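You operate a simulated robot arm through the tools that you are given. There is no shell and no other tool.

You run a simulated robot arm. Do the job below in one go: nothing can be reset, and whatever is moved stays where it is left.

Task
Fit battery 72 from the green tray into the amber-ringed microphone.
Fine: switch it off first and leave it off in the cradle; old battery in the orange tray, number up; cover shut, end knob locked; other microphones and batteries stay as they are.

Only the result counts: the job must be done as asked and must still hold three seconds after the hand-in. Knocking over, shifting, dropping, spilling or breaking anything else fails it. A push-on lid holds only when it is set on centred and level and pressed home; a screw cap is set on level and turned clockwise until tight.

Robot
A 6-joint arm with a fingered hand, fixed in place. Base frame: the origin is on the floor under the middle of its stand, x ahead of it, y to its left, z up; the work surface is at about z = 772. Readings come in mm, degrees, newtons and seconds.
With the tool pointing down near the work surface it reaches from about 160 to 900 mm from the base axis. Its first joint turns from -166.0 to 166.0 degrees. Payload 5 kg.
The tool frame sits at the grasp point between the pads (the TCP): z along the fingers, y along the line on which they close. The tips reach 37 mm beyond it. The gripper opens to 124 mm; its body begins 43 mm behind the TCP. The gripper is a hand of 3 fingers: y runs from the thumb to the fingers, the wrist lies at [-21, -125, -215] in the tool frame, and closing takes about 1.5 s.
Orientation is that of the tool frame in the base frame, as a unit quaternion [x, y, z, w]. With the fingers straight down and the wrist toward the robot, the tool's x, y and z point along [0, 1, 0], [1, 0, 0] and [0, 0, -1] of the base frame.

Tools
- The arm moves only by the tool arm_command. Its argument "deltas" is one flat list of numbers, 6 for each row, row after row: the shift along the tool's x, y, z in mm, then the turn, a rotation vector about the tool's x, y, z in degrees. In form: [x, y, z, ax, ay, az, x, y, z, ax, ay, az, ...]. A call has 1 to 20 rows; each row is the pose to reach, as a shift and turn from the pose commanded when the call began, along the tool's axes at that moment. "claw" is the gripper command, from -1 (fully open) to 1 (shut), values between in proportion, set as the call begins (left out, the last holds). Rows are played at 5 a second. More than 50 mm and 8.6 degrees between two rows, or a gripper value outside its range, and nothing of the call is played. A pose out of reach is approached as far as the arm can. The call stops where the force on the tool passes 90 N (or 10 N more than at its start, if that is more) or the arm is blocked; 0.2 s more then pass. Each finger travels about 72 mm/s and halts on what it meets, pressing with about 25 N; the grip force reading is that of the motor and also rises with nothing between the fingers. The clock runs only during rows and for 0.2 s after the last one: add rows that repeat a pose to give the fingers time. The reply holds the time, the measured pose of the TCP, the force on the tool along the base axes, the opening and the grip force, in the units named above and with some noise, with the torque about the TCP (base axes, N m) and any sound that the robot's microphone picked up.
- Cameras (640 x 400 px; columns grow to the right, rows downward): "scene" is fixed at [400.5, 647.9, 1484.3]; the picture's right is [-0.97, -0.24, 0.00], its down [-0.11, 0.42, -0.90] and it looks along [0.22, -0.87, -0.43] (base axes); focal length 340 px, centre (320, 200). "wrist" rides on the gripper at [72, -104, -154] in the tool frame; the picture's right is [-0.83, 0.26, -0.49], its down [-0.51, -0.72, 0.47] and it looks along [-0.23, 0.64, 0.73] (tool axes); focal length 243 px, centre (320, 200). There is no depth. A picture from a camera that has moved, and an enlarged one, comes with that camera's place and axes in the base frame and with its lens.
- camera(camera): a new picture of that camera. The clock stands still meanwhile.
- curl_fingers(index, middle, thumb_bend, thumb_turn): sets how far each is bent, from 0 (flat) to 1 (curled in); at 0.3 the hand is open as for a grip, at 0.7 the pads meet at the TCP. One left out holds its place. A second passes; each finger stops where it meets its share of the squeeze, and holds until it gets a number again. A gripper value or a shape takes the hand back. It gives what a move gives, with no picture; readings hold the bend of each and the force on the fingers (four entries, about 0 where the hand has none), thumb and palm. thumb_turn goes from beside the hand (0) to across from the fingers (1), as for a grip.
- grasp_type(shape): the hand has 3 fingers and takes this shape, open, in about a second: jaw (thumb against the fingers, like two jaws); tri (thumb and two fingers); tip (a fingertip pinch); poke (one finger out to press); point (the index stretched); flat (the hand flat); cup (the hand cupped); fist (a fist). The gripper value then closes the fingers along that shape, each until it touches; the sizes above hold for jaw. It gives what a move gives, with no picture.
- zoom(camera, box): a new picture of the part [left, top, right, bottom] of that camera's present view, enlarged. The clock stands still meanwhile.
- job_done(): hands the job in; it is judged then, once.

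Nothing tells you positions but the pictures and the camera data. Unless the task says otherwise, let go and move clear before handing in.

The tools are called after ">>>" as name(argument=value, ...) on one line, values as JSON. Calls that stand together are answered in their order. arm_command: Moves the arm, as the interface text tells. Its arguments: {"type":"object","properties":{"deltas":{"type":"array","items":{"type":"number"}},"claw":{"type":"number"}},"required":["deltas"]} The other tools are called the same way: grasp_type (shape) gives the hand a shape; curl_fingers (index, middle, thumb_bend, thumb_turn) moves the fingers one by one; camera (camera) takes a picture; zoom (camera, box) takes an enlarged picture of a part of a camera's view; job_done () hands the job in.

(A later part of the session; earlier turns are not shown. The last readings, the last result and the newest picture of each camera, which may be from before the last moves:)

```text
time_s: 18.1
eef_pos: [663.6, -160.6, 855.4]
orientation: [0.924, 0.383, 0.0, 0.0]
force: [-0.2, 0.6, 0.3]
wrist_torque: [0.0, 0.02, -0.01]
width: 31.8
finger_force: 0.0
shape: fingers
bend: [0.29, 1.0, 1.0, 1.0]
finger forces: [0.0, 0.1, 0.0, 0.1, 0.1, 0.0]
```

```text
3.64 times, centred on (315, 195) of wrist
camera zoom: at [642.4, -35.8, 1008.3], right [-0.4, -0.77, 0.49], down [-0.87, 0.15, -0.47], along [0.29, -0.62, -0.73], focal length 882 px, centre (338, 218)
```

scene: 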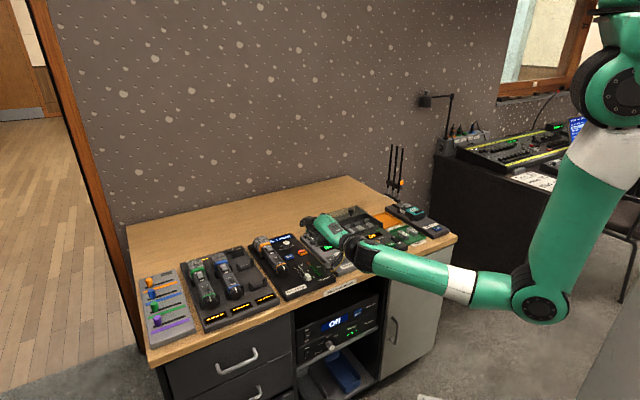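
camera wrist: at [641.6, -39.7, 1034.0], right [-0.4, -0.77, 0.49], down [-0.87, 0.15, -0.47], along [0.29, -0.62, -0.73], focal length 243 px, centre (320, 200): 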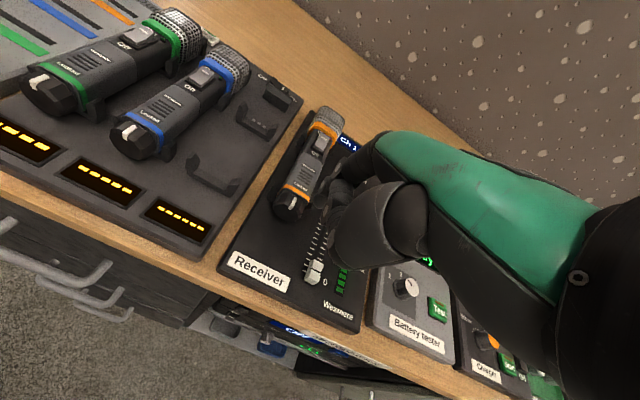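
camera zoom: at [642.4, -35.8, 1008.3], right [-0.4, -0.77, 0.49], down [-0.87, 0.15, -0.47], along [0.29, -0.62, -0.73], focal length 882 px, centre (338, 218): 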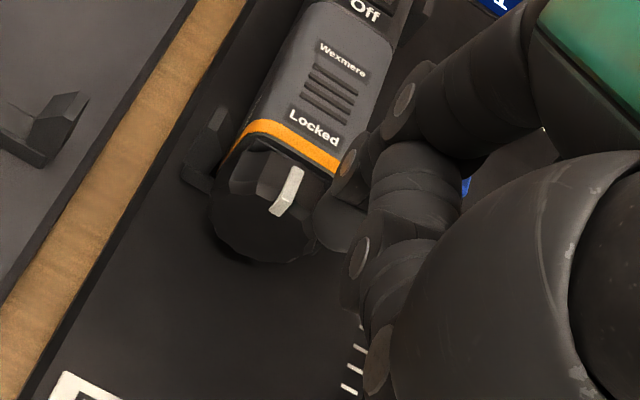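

>>> arm_command(deltas=[2, 0, 0, 0, 0, 0, 4, 0, 0, 0, 0, 0, 6, 0, 0, 0, 0, 0])

>>> arm_command(deltas=[1, 0, 0, 0, 0, 0, 2, 0, 0, 0, 0, 0])

>>> arm_command(deltas=[1, 0, 0, 0, 0, 0, 2, 0, 0, 0, 0, 0])

>>> zoom(camera="scene", box=[268, 245, 298, 275])

>>> zoom(camera="wrist", box=[260, 140, 370, 250])

```text
time_s: 18.9
eef_pos: [668.6, -155.2, 854.3]
orientation: [0.924, 0.382, 0.0, 0.0]
force: [0.2, -0.6, 0.0]
wrist_torque: [0.02, -0.04, -0.01]
width: 32.0
finger_force: 0.0
shape: fingers
bend: [0.29, 1.0, 1.0, 1.0]
finger forces: [0.1, 0.1, 0.1, 0.0, 0.1, 0.1]
```

```text
time_s: 19.5
eef_pos: [670.6, -153.7, 855.1]
orientation: [0.924, 0.383, 0.001, 0.0]
force: [-0.1, -0.3, 0.7]
wrist_torque: [0.01, 0.01, -0.03]
width: 32.0
finger_force: 0.0
shape: fingers
bend: [0.29, 1.0, 1.0, 1.0]
finger forces: [0.0, 0.0, 0.1, 0.0, 0.1, 0.1]
```

```text
time_s: 20.1
eef_pos: [672.8, -151.9, 854.9]
orientation: [0.924, 0.383, 0.001, 0.0]
force: [0.5, -0.3, -0.3]
wrist_torque: [-0.05, -0.05, -0.03]
width: 31.9
finger_force: 0.5
shape: fingers
bend: [0.29, 1.0, 1.0, 1.0]
finger forces: [0.6, 0.0, 0.0, 0.1, 0.1, 0.0]
```

```text
13.33 times, centred on (283, 260) of scene
camera zoom: at [400.5, 647.9, 1484.3], right [-0.97, -0.24, 0.0], down [-0.11, 0.42, -0.9], along [0.22, -0.87, -0.43], focal length 4532 px, centre (813, -600)
```

zoom: 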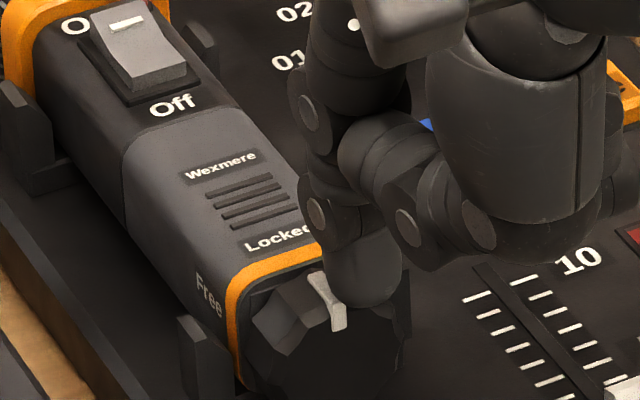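

```text
3.64 times, centred on (315, 195) of wrist
camera zoom: at [649.7, -28.7, 1008.4], right [-0.4, -0.77, 0.49], down [-0.87, 0.15, -0.47], along [0.29, -0.62, -0.73], focal length 882 px, centre (338, 218)
```

zoom: 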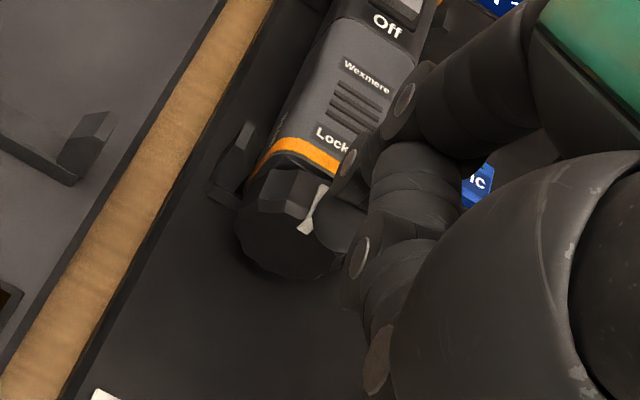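

>>> arm_command(deltas=[-3, 0, 0, 0, 0, 0, -6, 0, 0, 0, 0, 0, -6, 0, 2, 0, 0, 0, -6, 0, 3, 0, 0, 0])

>>> arm_command(deltas=[0, 0, 1, 0, 0, 0, 0, 0, 2, 0, 0, 0])

>>> arm_command(deltas=[0, 0, 1, 0, 0, 0, 0, 0, 2, 0, 0, 0])

```text
time_s: 21.1
eef_pos: [668.5, -157.2, 852.8]
orientation: [0.924, 0.383, 0.002, 0.0]
force: [-2.0, 0.3, 8.2]
wrist_torque: [-0.24, -0.38, -0.02]
width: 31.8
finger_force: 4.1
shape: fingers
bend: [0.29, 1.0, 1.0, 1.0]
finger forces: [7.9, 0.1, 0.0, 0.0, 0.0, 0.1]
```

```text
time_s: 21.7
eef_pos: [667.6, -156.2, 851.9]
orientation: [0.924, 0.383, 0.002, 0.003]
force: [-4.6, 1.9, 20.9]
wrist_torque: [-0.65, -1.02, -0.05]
width: 31.8
finger_force: 10.5
shape: fingers
bend: [0.29, 1.0, 1.0, 1.0]
finger forces: [21.5, 0.0, 0.0, 0.1, 0.1, 0.1]
```

```text
time_s: 22.3
eef_pos: [666.6, -157.1, 849.5]
orientation: [0.924, 0.382, 0.002, 0.001]
force: [-10.7, 1.9, 33.9]
wrist_torque: [-1.42, -2.07, -0.29]
width: 31.6
finger_force: 20.2
shape: fingers
bend: [0.29, 1.0, 1.0, 1.0]
finger forces: [40.7, 0.0, 0.1, 0.0, 0.0, 0.1]
```

The tip rests on the knob just right of the rib, at TCP z≈853. I'll ease off the pressure and push the rib left along an arc about the knob axis, checking partway.

>>> arm_command(deltas=[0, 0, -5, 0, 0, 0, 2.2, 0, -5.7, 0, 0, 0, 4.5, 0, -6.5, 0, 0, 0, 6.9, 0, -7, 0, 0, 0, 9.2, 0, -7.3, 0, 0, 0, 11.6, 0, -7.3, 0, 0, 0, 14, 0, -7.3, 0, 0, 0])

>>> zoom(camera="scene", box=[268, 245, 298, 275])

>>> zoom(camera="wrist", box=[260, 140, 370, 250])

```text
time_s: 23.9
eef_pos: [677.3, -145.9, 854.4]
orientation: [0.924, 0.383, 0.0, 0.0]
force: [0.0, -0.9, 1.8]
wrist_torque: [-0.05, -0.07, -0.04]
width: 31.1
finger_force: 0.1
shape: fingers
bend: [0.29, 1.0, 0.99, 1.0]
finger forces: [0.8, 0.0, 0.1, 0.1, 0.0, 0.1]
```

```text
13.33 times, centred on (283, 260) of scene
camera zoom: at [400.5, 647.9, 1484.3], right [-0.97, -0.24, 0.0], down [-0.11, 0.42, -0.9], along [0.22, -0.87, -0.43], focal length 4532 px, centre (813, -600)
```

zoom: 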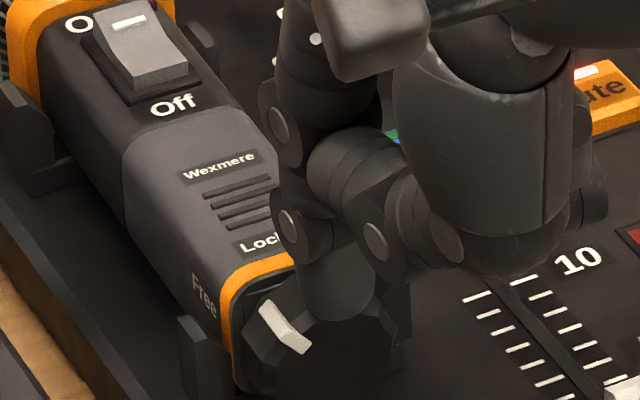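

```text
3.64 times, centred on (315, 195) of wrist
camera zoom: at [655.2, -22.8, 1008.3], right [-0.4, -0.77, 0.49], down [-0.87, 0.15, -0.47], along [0.29, -0.62, -0.73], focal length 882 px, centre (338, 218)
```

zoom: 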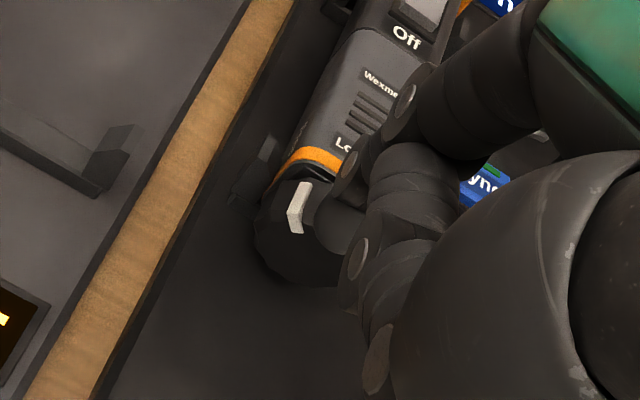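

The knob is turning with the rib. I'll continue the arc toward 9 o'clock.

>>> arm_command(deltas=[2.4, 0, 0.3, 0, 0, 0, 4.7, 0, 0.9, 0, 0, 0, 7, 0, 1.6, 0, 0, 0, 9.2, 0, 2.6, 0, 0, 0, 11.3, 0, 3.7, 0, 0, 0, 13.3, 0, 5, 0, 0, 0, 15.1, 0, 6.5, 0, 0, 0, 16.9, 0, 8.1, 0, 0, 0])

>>> zoom(camera="scene", box=[268, 245, 298, 275])

>>> zoom(camera="wrist", box=[260, 140, 370, 250])

```text
time_s: 25.7
eef_pos: [689.5, -134.5, 846.1]
orientation: [0.924, 0.383, -0.001, 0.0]
force: [1.4, 2.6, 0.1]
wrist_torque: [0.04, -0.1, 0.14]
width: 31.1
finger_force: 1.1
shape: fingers
bend: [0.29, 1.0, 0.99, 1.0]
finger forces: [2.3, 0.1, 0.0, 0.0, 0.1, 0.1]
```

```text
13.33 times, centred on (283, 260) of scene
camera zoom: at [400.5, 647.9, 1484.3], right [-0.97, -0.24, 0.0], down [-0.11, 0.42, -0.9], along [0.22, -0.87, -0.43], focal length 4532 px, centre (813, -600)
```

zoom: 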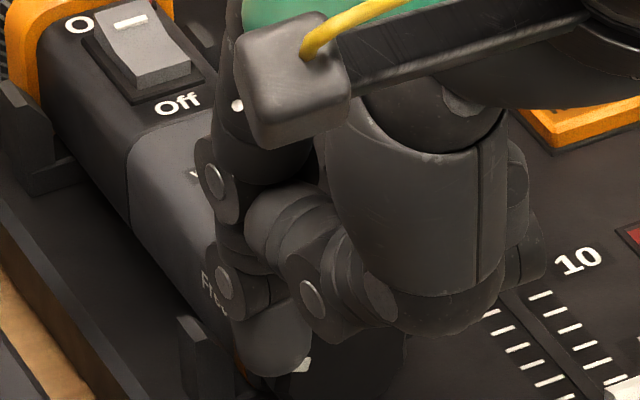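

```text
3.64 times, centred on (315, 195) of wrist
camera zoom: at [666.6, -10.8, 999.5], right [-0.4, -0.77, 0.49], down [-0.87, 0.15, -0.47], along [0.29, -0.62, -0.73], focal length 882 px, centre (338, 218)
```

zoom: 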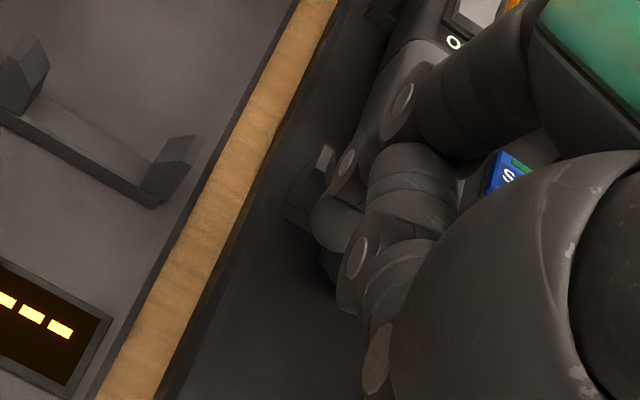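

>>> arm_command(deltas=[1.6, 0, 1.8, 0, 0, 0, 3.1, 0, 3.7, 0, 0, 0, 4.3, 0, 5.8, 0, 0, 0, 5.4, 0, 7.9, 0, 0, 0, 6.1, 0, 9.5, 0, 0, 0])

>>> zoom(camera="scene", box=[268, 245, 298, 275])

```text
time_s: 26.9
eef_pos: [694.2, -130.4, 838.1]
orientation: [0.924, 0.382, 0.0, 0.001]
force: [-0.2, 0.5, 0.7]
wrist_torque: [-0.01, 0.0, -0.02]
width: 31.1
finger_force: 0.1
shape: fingers
bend: [0.29, 1.0, 0.99, 1.0]
finger forces: [0.0, 0.1, 0.1, 0.0, 0.1, 0.0]
```

```text
13.33 times, centred on (283, 260) of scene
camera zoom: at [400.5, 647.9, 1484.3], right [-0.97, -0.24, 0.0], down [-0.11, 0.42, -0.9], along [0.22, -0.87, -0.43], focal length 4532 px, centre (813, -600)
```

zoom: 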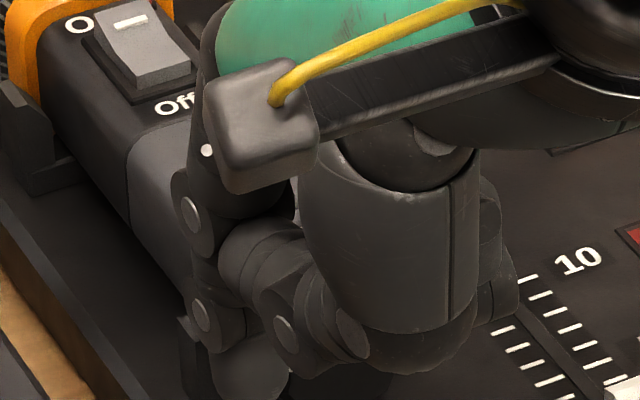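

>>> arm_command(deltas=[0, 0, -15, 0, 0, 0, 0, 0, -40, 0, 0, 0, 0, -20, -70, 0, 0, 0, -50, -20, -90, 0, 0, 0, -100, -20, -100, 0, 0, 0])

>>> zoom(camera="scene", box=[250, 235, 300, 275])

>>> camera(camera="wrist")

```text
refused: row 4 steps farther than a row can; nothing moved
```

```text
10.00 times, centred on (275, 255) of scene
camera zoom: at [400.5, 647.9, 1484.3], right [-0.97, -0.24, 0.0], down [-0.11, 0.42, -0.9], along [0.22, -0.87, -0.43], focal length 3399 px, centre (770, -350)
```

zoom: 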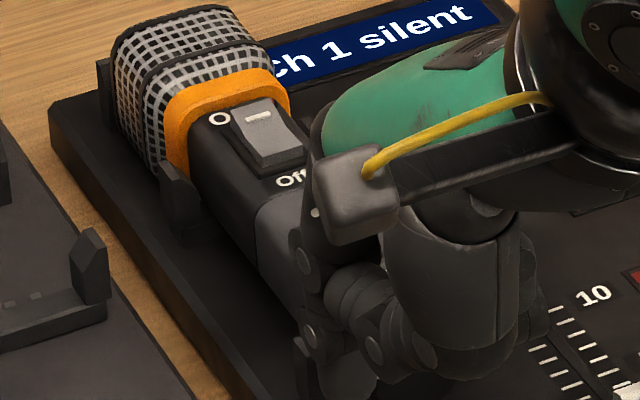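

```text
taken
camera wrist: at [671.8, -7.0, 991.2], right [-0.4, -0.77, 0.49], down [-0.87, 0.15, -0.47], along [0.29, -0.62, -0.73], focal length 243 px, centre (320, 200)
```

wrist: 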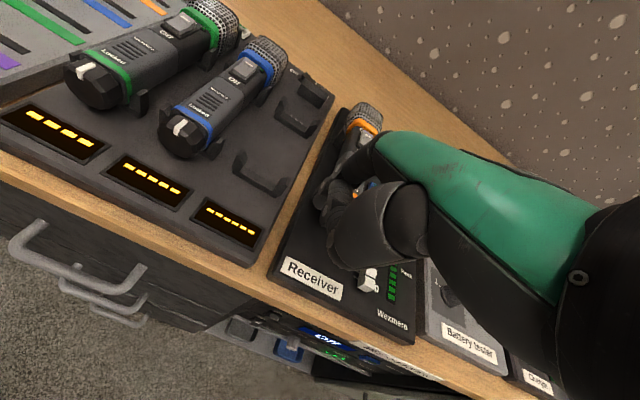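

>>> arm_command(deltas=[0, 0, -15, 0, 0, 0, 0, 0, -40, 0, 0, 0, 0, -15, -70, 0, 0, 0, -35, -20, -90, 0, 0, 0, -70, -20, -100, 0, 0, 0, -100, -20, -100, 0, 0, 0])

>>> zoom(camera="scene", box=[250, 235, 300, 275])

>>> camera(camera="wrist")

```text
time_s: 28.3
eef_pos: [608.4, -186.7, 937.7]
orientation: [0.924, 0.383, 0.0, 0.0]
force: [0.4, 1.0, -0.2]
wrist_torque: [0.01, 0.0, -0.01]
width: 31.2
finger_force: 0.2
shape: fingers
bend: [0.29, 1.0, 0.99, 1.0]
finger forces: [0.0, 0.1, 0.0, 0.1, 0.0, 0.0]
```

```text
10.00 times, centred on (275, 255) of scene
camera zoom: at [400.5, 647.9, 1484.3], right [-0.97, -0.24, 0.0], down [-0.11, 0.42, -0.9], along [0.22, -0.87, -0.43], focal length 3399 px, centre (770, -350)
```

zoom: 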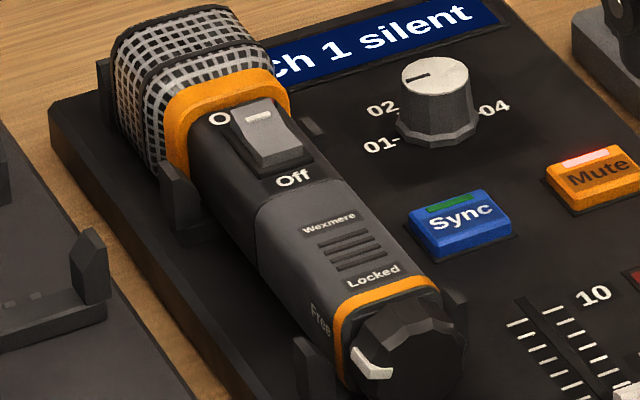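

```text
taken
camera wrist: at [587.0, -63.8, 1091.0], right [-0.4, -0.77, 0.49], down [-0.87, 0.15, -0.47], along [0.29, -0.62, -0.73], focal length 243 px, centre (320, 200)
```

wrist: 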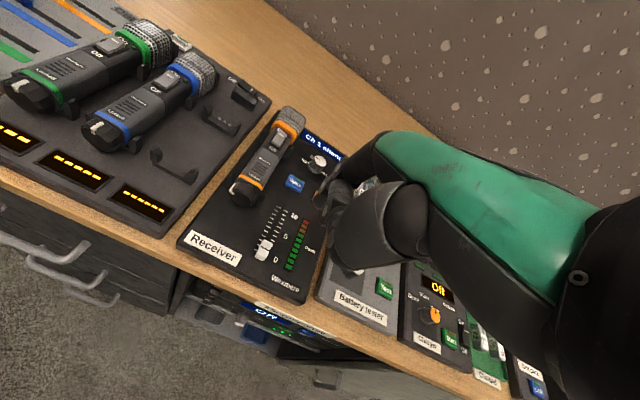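

The knob's mark is now at 9 o'clock, next to "Free". I'll look closely at the cover to see how it opens.

>>> zoom(camera="wrist", box=[220, 100, 320, 220])

>>> zoom(camera="scene", box=[270, 248, 300, 275])

>>> zoom(camera="scene", box=[195, 255, 250, 300])

```text
3.33 times, centred on (270, 160) of wrist
camera zoom: at [587.0, -63.8, 1091.0], right [-0.4, -0.77, 0.49], down [-0.87, 0.15, -0.47], along [0.29, -0.62, -0.73], focal length 809 px, centre (487, 333)
```

zoom: 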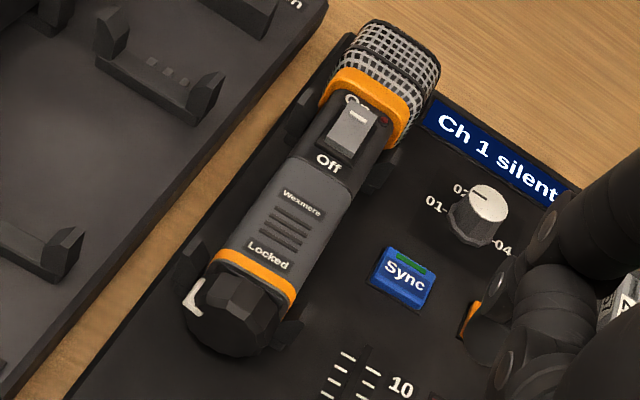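

```text
14.81 times, centred on (285, 262) of scene
camera zoom: at [400.5, 647.9, 1484.3], right [-0.97, -0.24, 0.0], down [-0.11, 0.42, -0.9], along [0.22, -0.87, -0.43], focal length 5035 px, centre (838, -711)
```

zoom: 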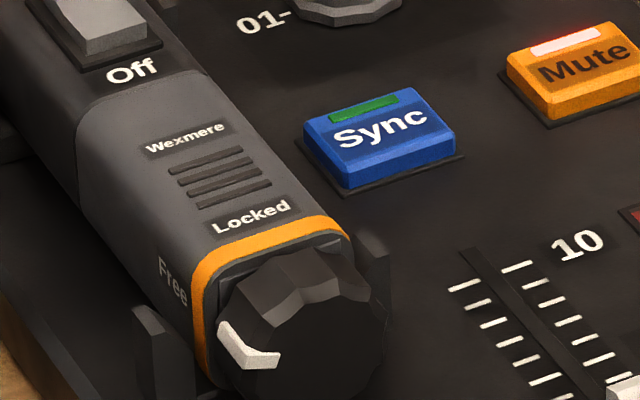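

```text
8.89 times, centred on (222, 278) of scene
camera zoom: at [400.5, 647.9, 1484.3], right [-0.97, -0.24, 0.0], down [-0.11, 0.42, -0.9], along [0.22, -0.87, -0.43], focal length 3021 px, centre (1187, -489)
```

zoom: 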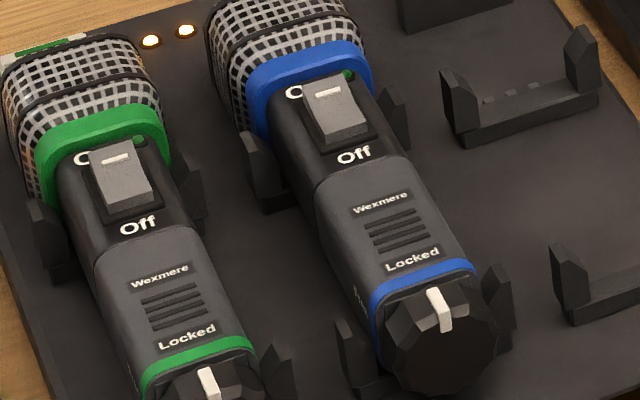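

>>> zoom(camera="scene", box=[262, 246, 286, 272])

>>> zoom(camera="wrist", box=[225, 135, 290, 215])

```text
15.38 times, centred on (274, 259) of scene
camera zoom: at [400.5, 647.9, 1484.3], right [-0.97, -0.24, 0.0], down [-0.11, 0.42, -0.9], along [0.22, -0.87, -0.43], focal length 5229 px, centre (1028, -708)
```

zoom: 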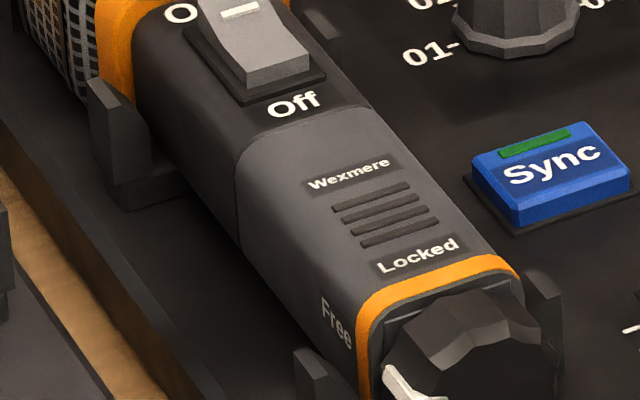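

```text
5.00 times, centred on (258, 175) of wrist
camera zoom: at [587.0, -63.8, 1091.0], right [-0.4, -0.77, 0.49], down [-0.87, 0.15, -0.47], along [0.29, -0.62, -0.73], focal length 1213 px, centre (632, 325)
```

zoom: 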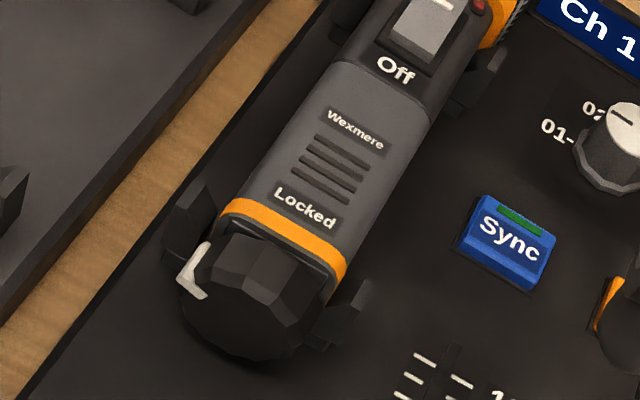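

The knob is at Free. The grey sleeve with ribs looks like the cover that slides along the axis, so I'll press the index lightly on the ribs and try drawing it toward the knob end.

>>> arm_command(deltas=[25, 23, 10, 0, 0, 0, 50, 46, 30, 0, 0, 0, 73.3, 68.4, 50, 0, 0, 0, 73.3, 68.4, 71, 0, 0, 0, 73.3, 68.4, 75, 0, 0, 0, 73.3, 68.4, 75, 0, 0, 0])

>>> arm_command(deltas=[0, 0, 2, 0, 0, 0, 0, 0, 4, 0, 0, 0])

>>> zoom(camera="scene", box=[250, 230, 300, 280])

```text
time_s: 29.7
eef_pos: [708.9, -183.4, 861.2]
orientation: [0.924, 0.383, 0.0, 0.0]
force: [-0.2, 0.3, -0.4]
wrist_torque: [0.02, -0.01, 0.0]
width: 31.2
finger_force: 0.2
shape: fingers
bend: [0.29, 1.0, 0.99, 1.0]
finger forces: [0.1, 0.0, 0.0, 0.1, 0.1, 0.0]
```

```text
time_s: 30.3
eef_pos: [709.1, -183.1, 859.1]
orientation: [0.924, 0.382, 0.0, 0.001]
force: [0.0, -0.9, 0.3]
wrist_torque: [0.02, 0.01, -0.02]
width: 31.0
finger_force: 0.1
shape: fingers
bend: [0.29, 1.0, 0.99, 1.0]
finger forces: [0.0, 0.0, 0.0, 0.1, 0.0, 0.0]
```

```text
8.00 times, centred on (275, 255) of scene
camera zoom: at [400.5, 647.9, 1484.3], right [-0.97, -0.24, 0.0], down [-0.11, 0.42, -0.9], along [0.22, -0.87, -0.43], focal length 2719 px, centre (680, -240)
```

zoom: 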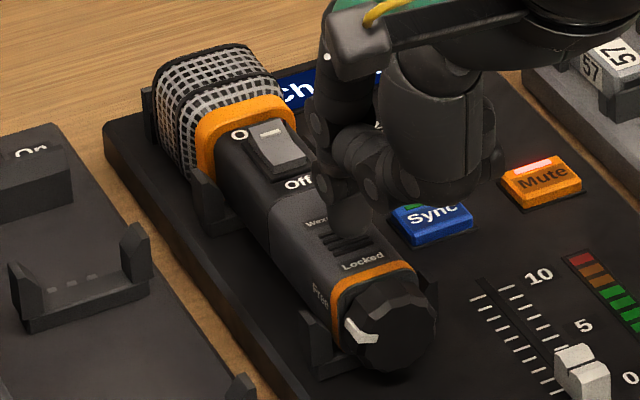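

>>> arm_command(deltas=[0, 0, 1, 0, 0, 0, 0, 0, 2, 0, 0, 0])

>>> arm_command(deltas=[0, 0, 1, 0, 0, 0, 0, 0, 1.5, 0, 0, 0])

>>> arm_command(deltas=[0, 0, 1, 0, 0, 0, 0, 0, 1.5, 0, 0, 0])

```text
time_s: 30.9
eef_pos: [709.0, -183.8, 856.6]
orientation: [0.924, 0.383, 0.0, 0.0]
force: [-0.6, -0.5, 0.0]
wrist_torque: [0.0, 0.0, 0.03]
width: 31.0
finger_force: 0.0
shape: fingers
bend: [0.29, 1.0, 0.99, 1.0]
finger forces: [0.0, 0.1, 0.0, 0.1, 0.0, 0.0]
```

```text
time_s: 31.5
eef_pos: [708.1, -183.0, 856.7]
orientation: [0.924, 0.383, -0.001, 0.0]
force: [1.3, 0.2, 0.2]
wrist_torque: [-0.03, 0.01, 0.0]
width: 31.0
finger_force: 0.0
shape: fingers
bend: [0.29, 1.0, 0.99, 1.0]
finger forces: [0.0, 0.0, 0.0, 0.1, 0.0, 0.0]
```

```text
time_s: 32.1
eef_pos: [709.7, -183.0, 854.3]
orientation: [0.924, 0.383, 0.001, 0.0]
force: [1.0, 0.2, 0.5]
wrist_torque: [0.0, -0.04, -0.01]
width: 31.3
finger_force: 0.6
shape: fingers
bend: [0.29, 1.0, 0.99, 1.0]
finger forces: [0.5, 0.0, 0.0, 0.0, 0.0, 0.0]
```

>>> arm_command(deltas=[0, 0, 1, 0, 0, 0, 0, 0, 1.8, 0, 0, 0])

>>> arm_command(deltas=[0, -2, 0, 0, 0, 0, 0, -4, 0, 0, 0, 0, 0, -6, 0, 0, 0, 0, 0, -8, 0, 0, 0, 0])

>>> zoom(camera="scene", box=[250, 230, 300, 280])

```text
time_s: 32.7
eef_pos: [710.3, -184.0, 853.2]
orientation: [0.924, 0.382, 0.001, 0.001]
force: [-1.3, 0.6, 9.7]
wrist_torque: [-0.27, -0.41, -0.01]
width: 30.9
finger_force: 4.3
shape: fingers
bend: [0.29, 1.0, 0.99, 1.0]
finger forces: [9.3, 0.0, 0.0, 0.0, 0.0, 0.1]
```

```text
time_s: 33.7
eef_pos: [703.8, -177.8, 852.3]
orientation: [0.924, 0.383, 0.0, 0.0]
force: [1.8, -2.2, 11.0]
wrist_torque: [-0.49, -0.77, -0.06]
width: 32.2
finger_force: 5.5
shape: fingers
bend: [0.29, 1.0, 0.99, 1.0]
finger forces: [11.9, 0.0, 0.1, 0.1, 0.1, 0.0]
```

```text
8.00 times, centred on (275, 255) of scene
camera zoom: at [400.5, 647.9, 1484.3], right [-0.97, -0.24, 0.0], down [-0.11, 0.42, -0.9], along [0.22, -0.87, -0.43], focal length 2719 px, centre (680, -240)
```

zoom: 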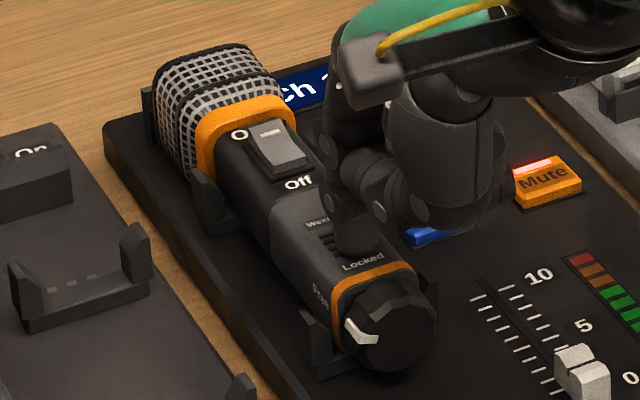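

The finger just slipped over the cover with about 3 N of drag, so it needs a firmer pull. I'll lift off, go back to the jaw shape and turn the hand so the jaws close across the microphone.

>>> arm_command(deltas=[0, 0, -20, 0, 0, 0, 0, 0, -50, 0, 0, 0, 0, 0, -90, 0, 0, 0, 0, 0, -110, 0, 0, 0, 0, 0, -110, 0, 0, 0])

>>> grasp_type(shape="jaw")

>>> arm_command(deltas=[0, 0, 0, 0, 0, -8, 0, 0, 0, 0, 0, -16, 0, 0, 0, 0, 0, -24, 0, 0, 0, 0, 0, -32, 0, 0, 0, 0, 0, -40, 0, 0, 0, 0, 0, -48, 0, 0, 0, 0, 0, -56, 0, 0, 0, 0, 0, -64, 0, 0, 0, 0, 0, -72, 0, 0, 0, 0, 0, -80, 0, 0, 0, 0, 0, -88, 0, 0, 0, 0, 0, -90, 0, 0, 0, 0, 0, -90], claw=-0.13)

>>> camera(camera="scene")

>>> camera(camera="wrist")

```text
time_s: 34.9
eef_pos: [704.2, -177.7, 963.5]
orientation: [0.924, 0.384, 0.0, 0.0]
force: [-0.2, 0.1, -0.4]
wrist_torque: [-0.02, -0.01, -0.02]
width: 31.1
finger_force: 0.1
shape: fingers
bend: [0.29, 1.0, 0.99, 1.0]
finger forces: [0.0, 0.1, 0.1, 0.1, 0.0, 0.1]
```

```text
time_s: 35.8
eef_pos: [703.4, -176.8, 962.6]
orientation: [0.924, 0.383, 0.0, 0.0]
force: [0.4, 0.2, 0.3]
wrist_torque: [-0.01, -0.02, 0.01]
width: 123.6
finger_force: 0.0
shape: jaw
bend: [0.3, 0.3, 0.3, 0.98]
finger forces: [0.0, 0.0, 0.0, 0.0, 0.0, 0.0]
```

```text
time_s: 38.6
eef_pos: [702.9, -177.3, 962.1]
orientation: [0.383, 0.924, 0.0, 0.0]
force: [0.3, 0.8, 0.2]
wrist_torque: [0.0, -0.01, 0.02]
width: 70.5
finger_force: 0.0
shape: jaw
bend: [0.73, 0.42, 0.66, 1.0]
finger forces: [0.0, 0.0, 0.1, 0.0, 0.1, 0.0]
```

```text
taken
```

scene: 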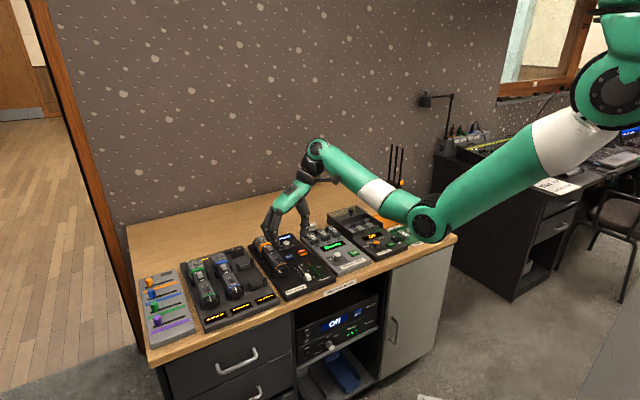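

```text
taken
camera wrist: at [578.6, -202.0, 1115.4], right [0.77, -0.4, 0.49], down [-0.15, -0.87, -0.47], along [0.62, 0.29, -0.73], focal length 243 px, centre (320, 200)
```

wrist: 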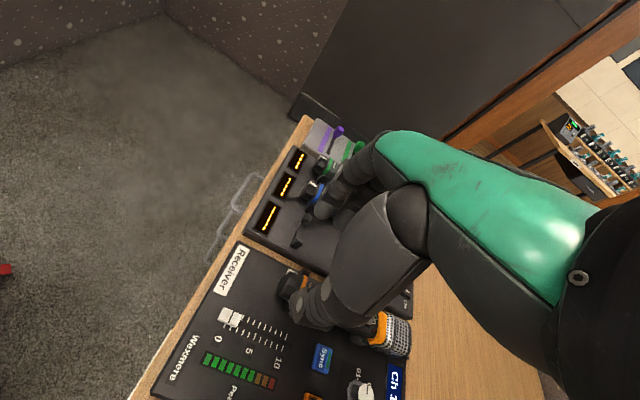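

>>> zoom(camera="scene", box=[250, 170, 330, 270])

>>> zoom(camera="wrist", box=[260, 120, 460, 360])

```text
4.00 times, centred on (290, 220) of scene
camera zoom: at [400.5, 647.9, 1484.3], right [-0.97, -0.24, 0.0], down [-0.11, 0.42, -0.9], along [0.22, -0.87, -0.43], focal length 1360 px, centre (440, 120)
```

zoom: 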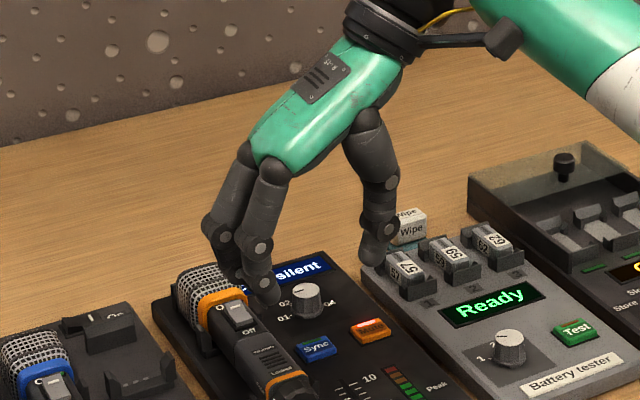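

```text
1.67 times, centred on (360, 240) of wrist
camera zoom: at [578.6, -202.0, 1115.4], right [0.77, -0.4, 0.49], down [-0.15, -0.87, -0.47], along [0.62, 0.29, -0.73], focal length 404 px, centre (253, 133)
```

zoom: 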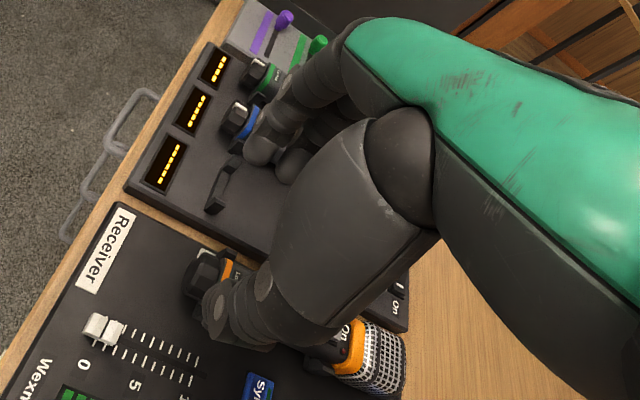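

>>> arm_command(deltas=[-5, 5, 30, 0, 0, 0, -13.5, 12.5, 60, 0, 0, 0, -13.5, 12.5, 91, 0, 0, 0, -13.5, 12.5, 91, 0, 0, 0])

>>> zoom(camera="scene", box=[250, 220, 320, 290])

>>> zoom(camera="wrist", box=[220, 120, 420, 320])

```text
time_s: 39.6
eef_pos: [723.0, -178.2, 870.5]
orientation: [0.382, 0.924, 0.001, 0.0]
force: [0.0, 0.6, -0.5]
wrist_torque: [-0.01, -0.03, 0.01]
width: 70.5
finger_force: 0.2
shape: jaw
bend: [0.73, 0.42, 0.66, 1.0]
finger forces: [0.1, 0.1, 0.0, 0.0, 0.0, 0.0]
```

```text
5.71 times, centred on (285, 255) of scene
camera zoom: at [400.5, 647.9, 1484.3], right [-0.97, -0.24, 0.0], down [-0.11, 0.42, -0.9], along [0.22, -0.87, -0.43], focal length 1942 px, centre (520, -114)
```

zoom: 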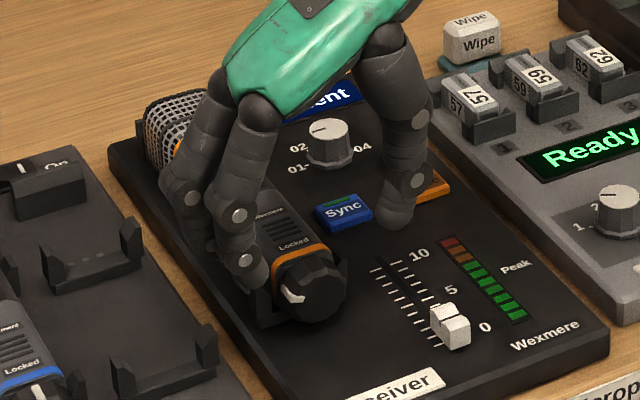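

```text
2.00 times, centred on (320, 220) of wrist
camera zoom: at [597.4, -202.1, 1023.8], right [0.77, -0.4, 0.49], down [-0.15, -0.87, -0.47], along [0.62, 0.29, -0.73], focal length 485 px, centre (320, 160)
```

zoom: 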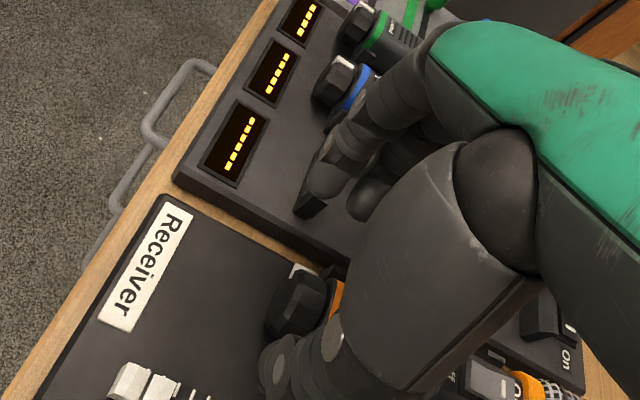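

The middle finger and thumb straddle the knob, clear of the cradle arms. I'll go down to knob height, then close gently.

>>> arm_command(deltas=[-3, 1, 15, 0, 0, 0, -3, 1, 30, 0, 0, 0, -3, 1, 40, 0, 0, 0, -3, 1, 48, 0, 0, 0, -3, 1, 48, 0, 0, 0])

>>> zoom(camera="scene", box=[255, 225, 315, 285])

>>> zoom(camera="wrist", box=[220, 120, 420, 320])

```text
time_s: 40.8
eef_pos: [724.7, -180.7, 823.9]
orientation: [0.383, 0.924, 0.0, 0.0]
force: [0.5, -0.5, 2.2]
wrist_torque: [0.05, -0.1, -0.03]
width: 70.5
finger_force: 0.0
shape: jaw
bend: [0.73, 0.42, 0.66, 1.0]
finger forces: [0.0, 1.9, 0.0, 0.1, 0.0, 0.0]
```

```text
6.67 times, centred on (285, 255) of scene
camera zoom: at [400.5, 647.9, 1484.3], right [-0.97, -0.24, 0.0], down [-0.11, 0.42, -0.9], along [0.22, -0.87, -0.43], focal length 2266 px, centre (553, -167)
```

zoom: 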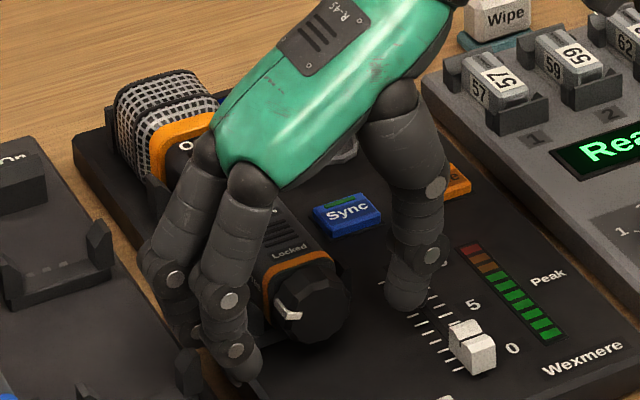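

```text
2.00 times, centred on (320, 220) of wrist
camera zoom: at [599.8, -204.1, 976.3], right [0.77, -0.4, 0.49], down [-0.15, -0.87, -0.47], along [0.62, 0.29, -0.73], focal length 485 px, centre (320, 160)
```

zoom: 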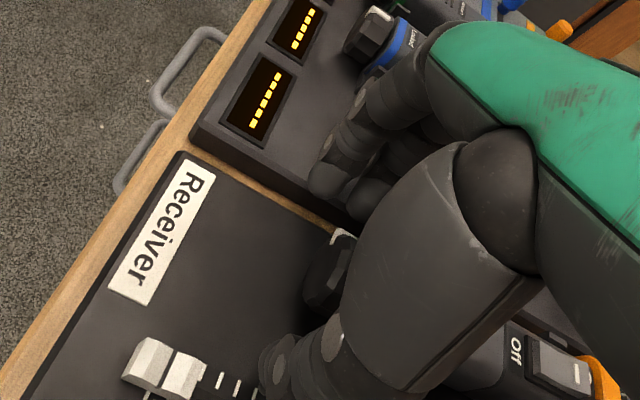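

>>> arm_command(deltas=[0, 0, -6, 0, 0, 0, 0, 0, -6, 0, 0, 0, 0, 0, -6, 0, 0, 0, 0, 0, -6, 0, 0, 0], claw=0.15)

>>> zoom(camera="scene", box=[255, 225, 315, 285])

```text
time_s: 41.8
eef_pos: [724.7, -179.1, 828.7]
orientation: [0.383, 0.924, 0.001, 0.0]
force: [-0.3, -0.7, -0.6]
wrist_torque: [0.01, -0.02, -0.02]
width: 53.2
finger_force: 0.0
shape: jaw
bend: [0.74, 0.48, 0.72, 1.0]
finger forces: [0.1, 0.1, 0.1, 0.0, 0.0, 0.0]
```

```text
6.67 times, centred on (285, 255) of scene
camera zoom: at [400.5, 647.9, 1484.3], right [-0.97, -0.24, 0.0], down [-0.11, 0.42, -0.9], along [0.22, -0.87, -0.43], focal length 2266 px, centre (553, -167)
```

zoom: 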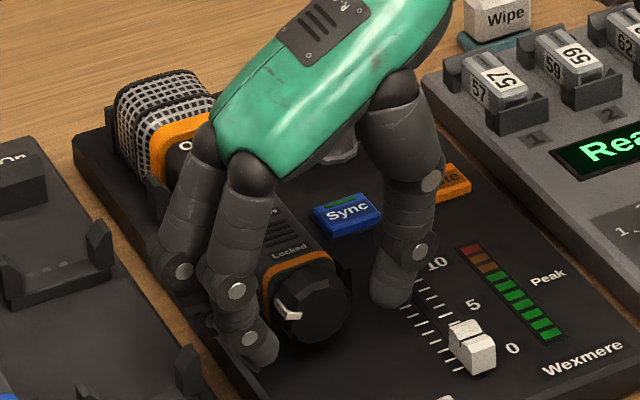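

>>> arm_command(deltas=[0, 0, 3, 0, 0, 0, 0, 0, 6, 0, 0, 0, 0, 0, 6, 0, 0, 0])

>>> arm_command(deltas=[0, 0, 0, 0, 0, 0, 0, 0, 0, 0, 0, 0, 0, 0, 0, 0, 0, 0, 0, 0, 0, 0, 0, 0], claw=0.5)

>>> zoom(camera="scene", box=[255, 225, 315, 285])

>>> zoom(camera="wrist", box=[220, 120, 420, 320])

```text
time_s: 42.6
eef_pos: [724.2, -179.3, 821.9]
orientation: [0.384, 0.923, 0.0, 0.001]
force: [-0.5, 0.0, -0.5]
wrist_torque: [0.04, 0.0, -0.03]
width: 53.0
finger_force: 0.0
shape: jaw
bend: [0.74, 0.48, 0.72, 1.0]
finger forces: [0.0, 0.1, 0.0, 0.1, 0.0, 0.1]
```

```text
time_s: 43.6
eef_pos: [725.7, -177.9, 821.8]
orientation: [0.383, 0.924, 0.0, -0.002]
force: [-0.3, 6.1, -0.6]
wrist_torque: [0.18, -0.03, 0.03]
width: 15.8
finger_force: 25.3
shape: jaw
bend: [0.7, 0.57, 0.77, 1.0]
finger forces: [0.0, 7.9, 0.0, 0.0, 0.0, 0.0]
```

```text
6.67 times, centred on (285, 255) of scene
camera zoom: at [400.5, 647.9, 1484.3], right [-0.97, -0.24, 0.0], down [-0.11, 0.42, -0.9], along [0.22, -0.87, -0.43], focal length 2266 px, centre (553, -167)
```

zoom: 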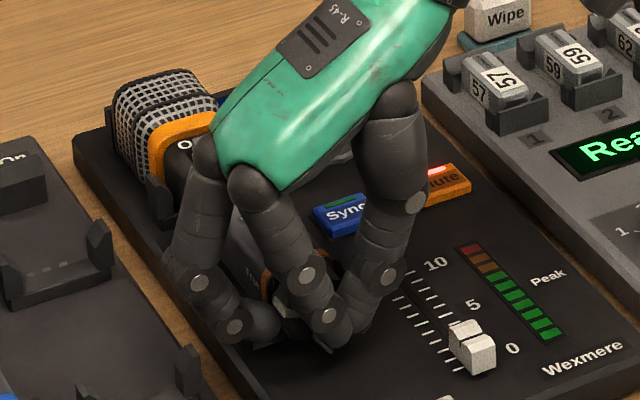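

```text
2.00 times, centred on (320, 220) of wrist
camera zoom: at [599.7, -203.1, 975.9], right [0.77, -0.4, 0.49], down [-0.15, -0.87, -0.47], along [0.62, 0.29, -0.73], focal length 485 px, centre (320, 160)
```

zoom: 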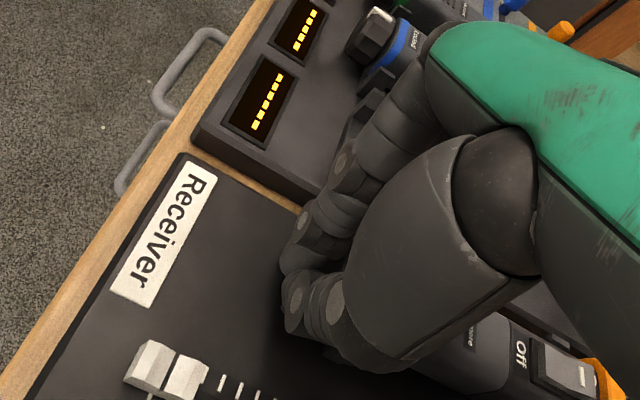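

The thumb passed in front of the knob, so only the middle finger has hold of it. I'll open, lift, and grip the sleeve itself between the two cradle supports.

>>> arm_command(deltas=[0, 0, 0, 0, 0, 0, 0, 0, 0, 0, 0, 0, 0, 0, 0, 0, 0, 0, 0, 0, 0, 0, 0, 0, 0, 0, -15, 0, 0, 0, 0, 0, -40, 0, 0, 0, 0, 0, -60, 0, 0, 0], claw=0.15)

>>> arm_command(deltas=[-30, 0, 0, 0, 0, 0, -63, 0, 0, 0, 0, 0, -63, 0, 0, 0, 0, 0])

>>> zoom(camera="scene", box=[250, 215, 320, 285])

>>> zoom(camera="wrist", box=[200, 120, 440, 360])

```text
time_s: 45.2
eef_pos: [724.3, -179.1, 882.3]
orientation: [0.383, 0.924, 0.0, 0.0]
force: [-0.7, 0.1, -0.9]
wrist_torque: [0.02, 0.01, 0.01]
width: 52.4
finger_force: 0.1
shape: jaw
bend: [0.74, 0.48, 0.72, 1.0]
finger forces: [0.1, 0.1, 0.0, 0.0, 0.0, 0.0]
```

```text
time_s: 46.0
eef_pos: [768.8, -224.9, 881.3]
orientation: [0.382, 0.924, 0.0, 0.0]
force: [0.3, 0.2, -0.1]
wrist_torque: [0.01, 0.01, -0.01]
width: 52.9
finger_force: 0.0
shape: jaw
bend: [0.74, 0.48, 0.72, 1.0]
finger forces: [0.1, 0.0, 0.0, 0.1, 0.0, 0.1]
```

```text
5.71 times, centred on (285, 250) of scene
camera zoom: at [400.5, 647.9, 1484.3], right [-0.97, -0.24, 0.0], down [-0.11, 0.42, -0.9], along [0.22, -0.87, -0.43], focal length 1942 px, centre (520, -86)
```

zoom: 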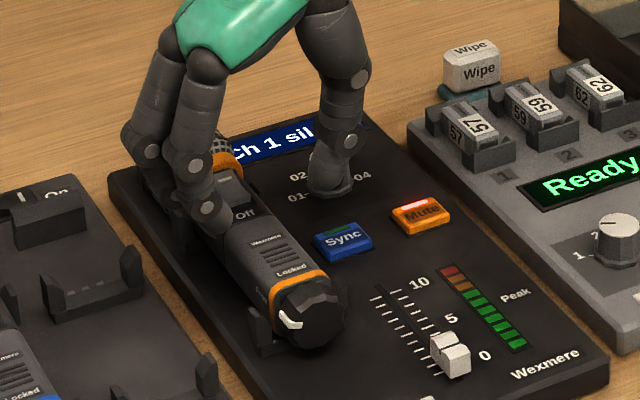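

```text
1.67 times, centred on (320, 240) of wrist
camera zoom: at [644.7, -248.4, 1035.2], right [0.77, -0.4, 0.49], down [-0.15, -0.87, -0.47], along [0.62, 0.29, -0.73], focal length 404 px, centre (320, 133)
```

zoom: 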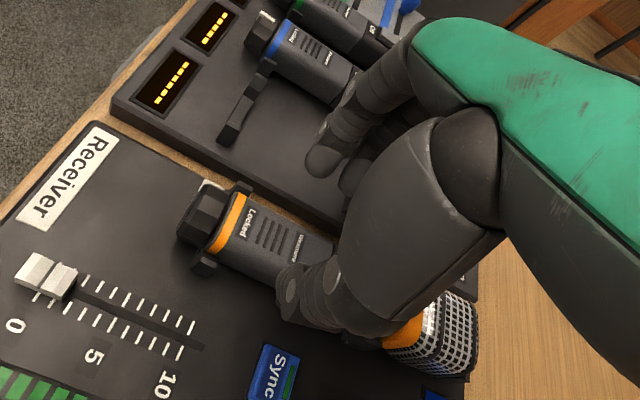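

>>> arm_command(deltas=[0, 0, 20, 0, 0, 0, 0, 0, 40, 0, 0, 0, 0, 0, 50, 0, 0, 0, 0, 0, 57, 0, 0, 0, 0, 0, 57, 0, 0, 0])

>>> zoom(camera="scene", box=[250, 225, 310, 285])

>>> zoom(camera="wrist", box=[200, 120, 440, 360])

```text
time_s: 47.2
eef_pos: [765.4, -224.0, 826.9]
orientation: [0.383, 0.924, 0.0, 0.0]
force: [-0.3, -0.3, 0.0]
wrist_torque: [-0.04, 0.0, 0.01]
width: 52.2
finger_force: 0.1
shape: jaw
bend: [0.74, 0.48, 0.72, 1.0]
finger forces: [0.0, 0.0, 0.0, 0.0, 0.0, 0.0]
out of reach, approached as far as the arm can: row 4, 5
```

```text
6.67 times, centred on (280, 255) of scene
camera zoom: at [400.5, 647.9, 1484.3], right [-0.97, -0.24, 0.0], down [-0.11, 0.42, -0.9], along [0.22, -0.87, -0.43], focal length 2266 px, centre (587, -167)
```

zoom: 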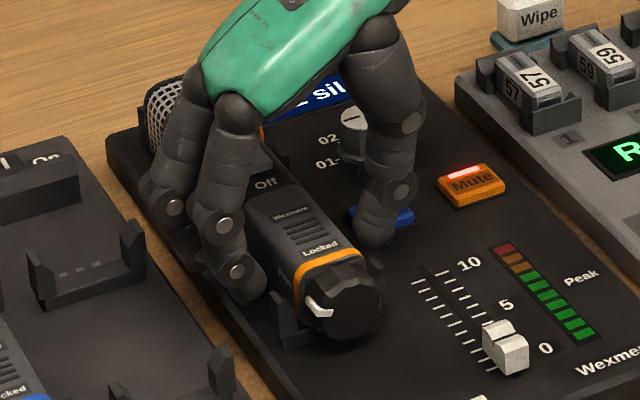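

```text
1.67 times, centred on (320, 240) of wrist
camera zoom: at [640.2, -247.9, 980.4], right [0.77, -0.4, 0.49], down [-0.15, -0.87, -0.47], along [0.62, 0.29, -0.73], focal length 404 px, centre (320, 133)
```

zoom: 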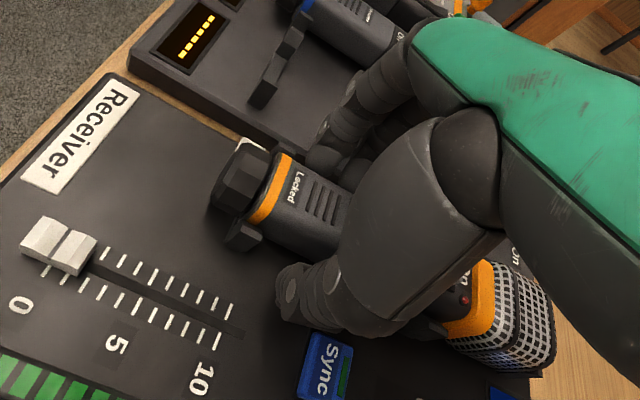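

>>> arm_command(deltas=[0, 0, 0, 0, 0, 0, 0, 0, 0, 0, 0, 0, 0, 0, 0, 0, 0, 0, 0, 0, 0, 0, 0, 0, 0, 0, 0, 0, 0, 0], claw=0.7)

>>> zoom(camera="scene", box=[250, 225, 310, 285])

>>> zoom(camera="wrist", box=[200, 120, 440, 360])

```text
time_s: 48.4
eef_pos: [764.3, -223.9, 827.9]
orientation: [0.383, 0.924, 0.0, 0.0]
force: [2.2, 2.1, 0.5]
wrist_torque: [0.08, -0.1, 0.03]
width: 30.9
finger_force: 25.2
shape: jaw
bend: [0.73, 0.55, 0.74, 1.0]
finger forces: [15.3, 8.5, 0.0, 0.0, 21.2, 0.0]
```

```text
6.67 times, centred on (280, 255) of scene
camera zoom: at [400.5, 647.9, 1484.3], right [-0.97, -0.24, 0.0], down [-0.11, 0.42, -0.9], along [0.22, -0.87, -0.43], focal length 2266 px, centre (587, -167)
```

zoom: 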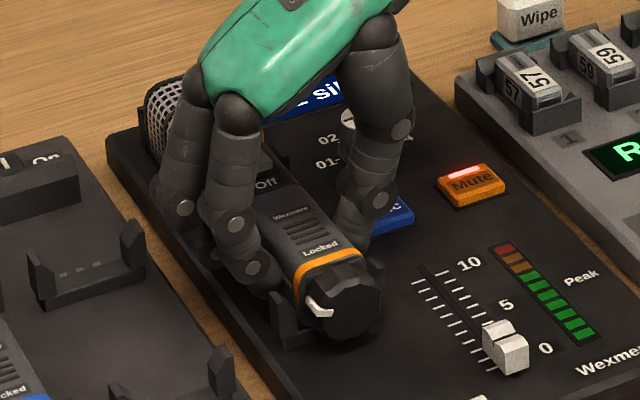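

```text
1.67 times, centred on (320, 240) of wrist
camera zoom: at [640.3, -247.7, 980.3], right [0.77, -0.4, 0.49], down [-0.15, -0.87, -0.47], along [0.62, 0.29, -0.73], focal length 404 px, centre (320, 133)
```

zoom: 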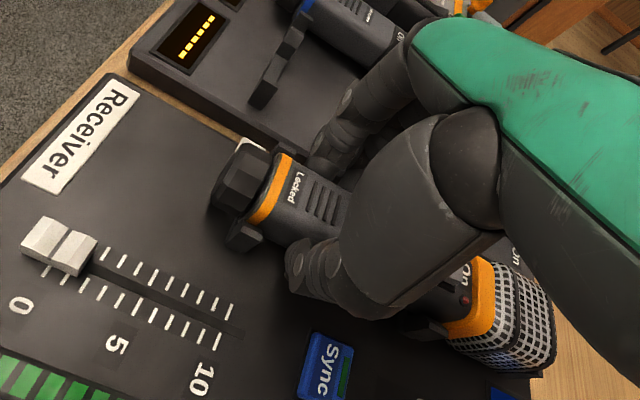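

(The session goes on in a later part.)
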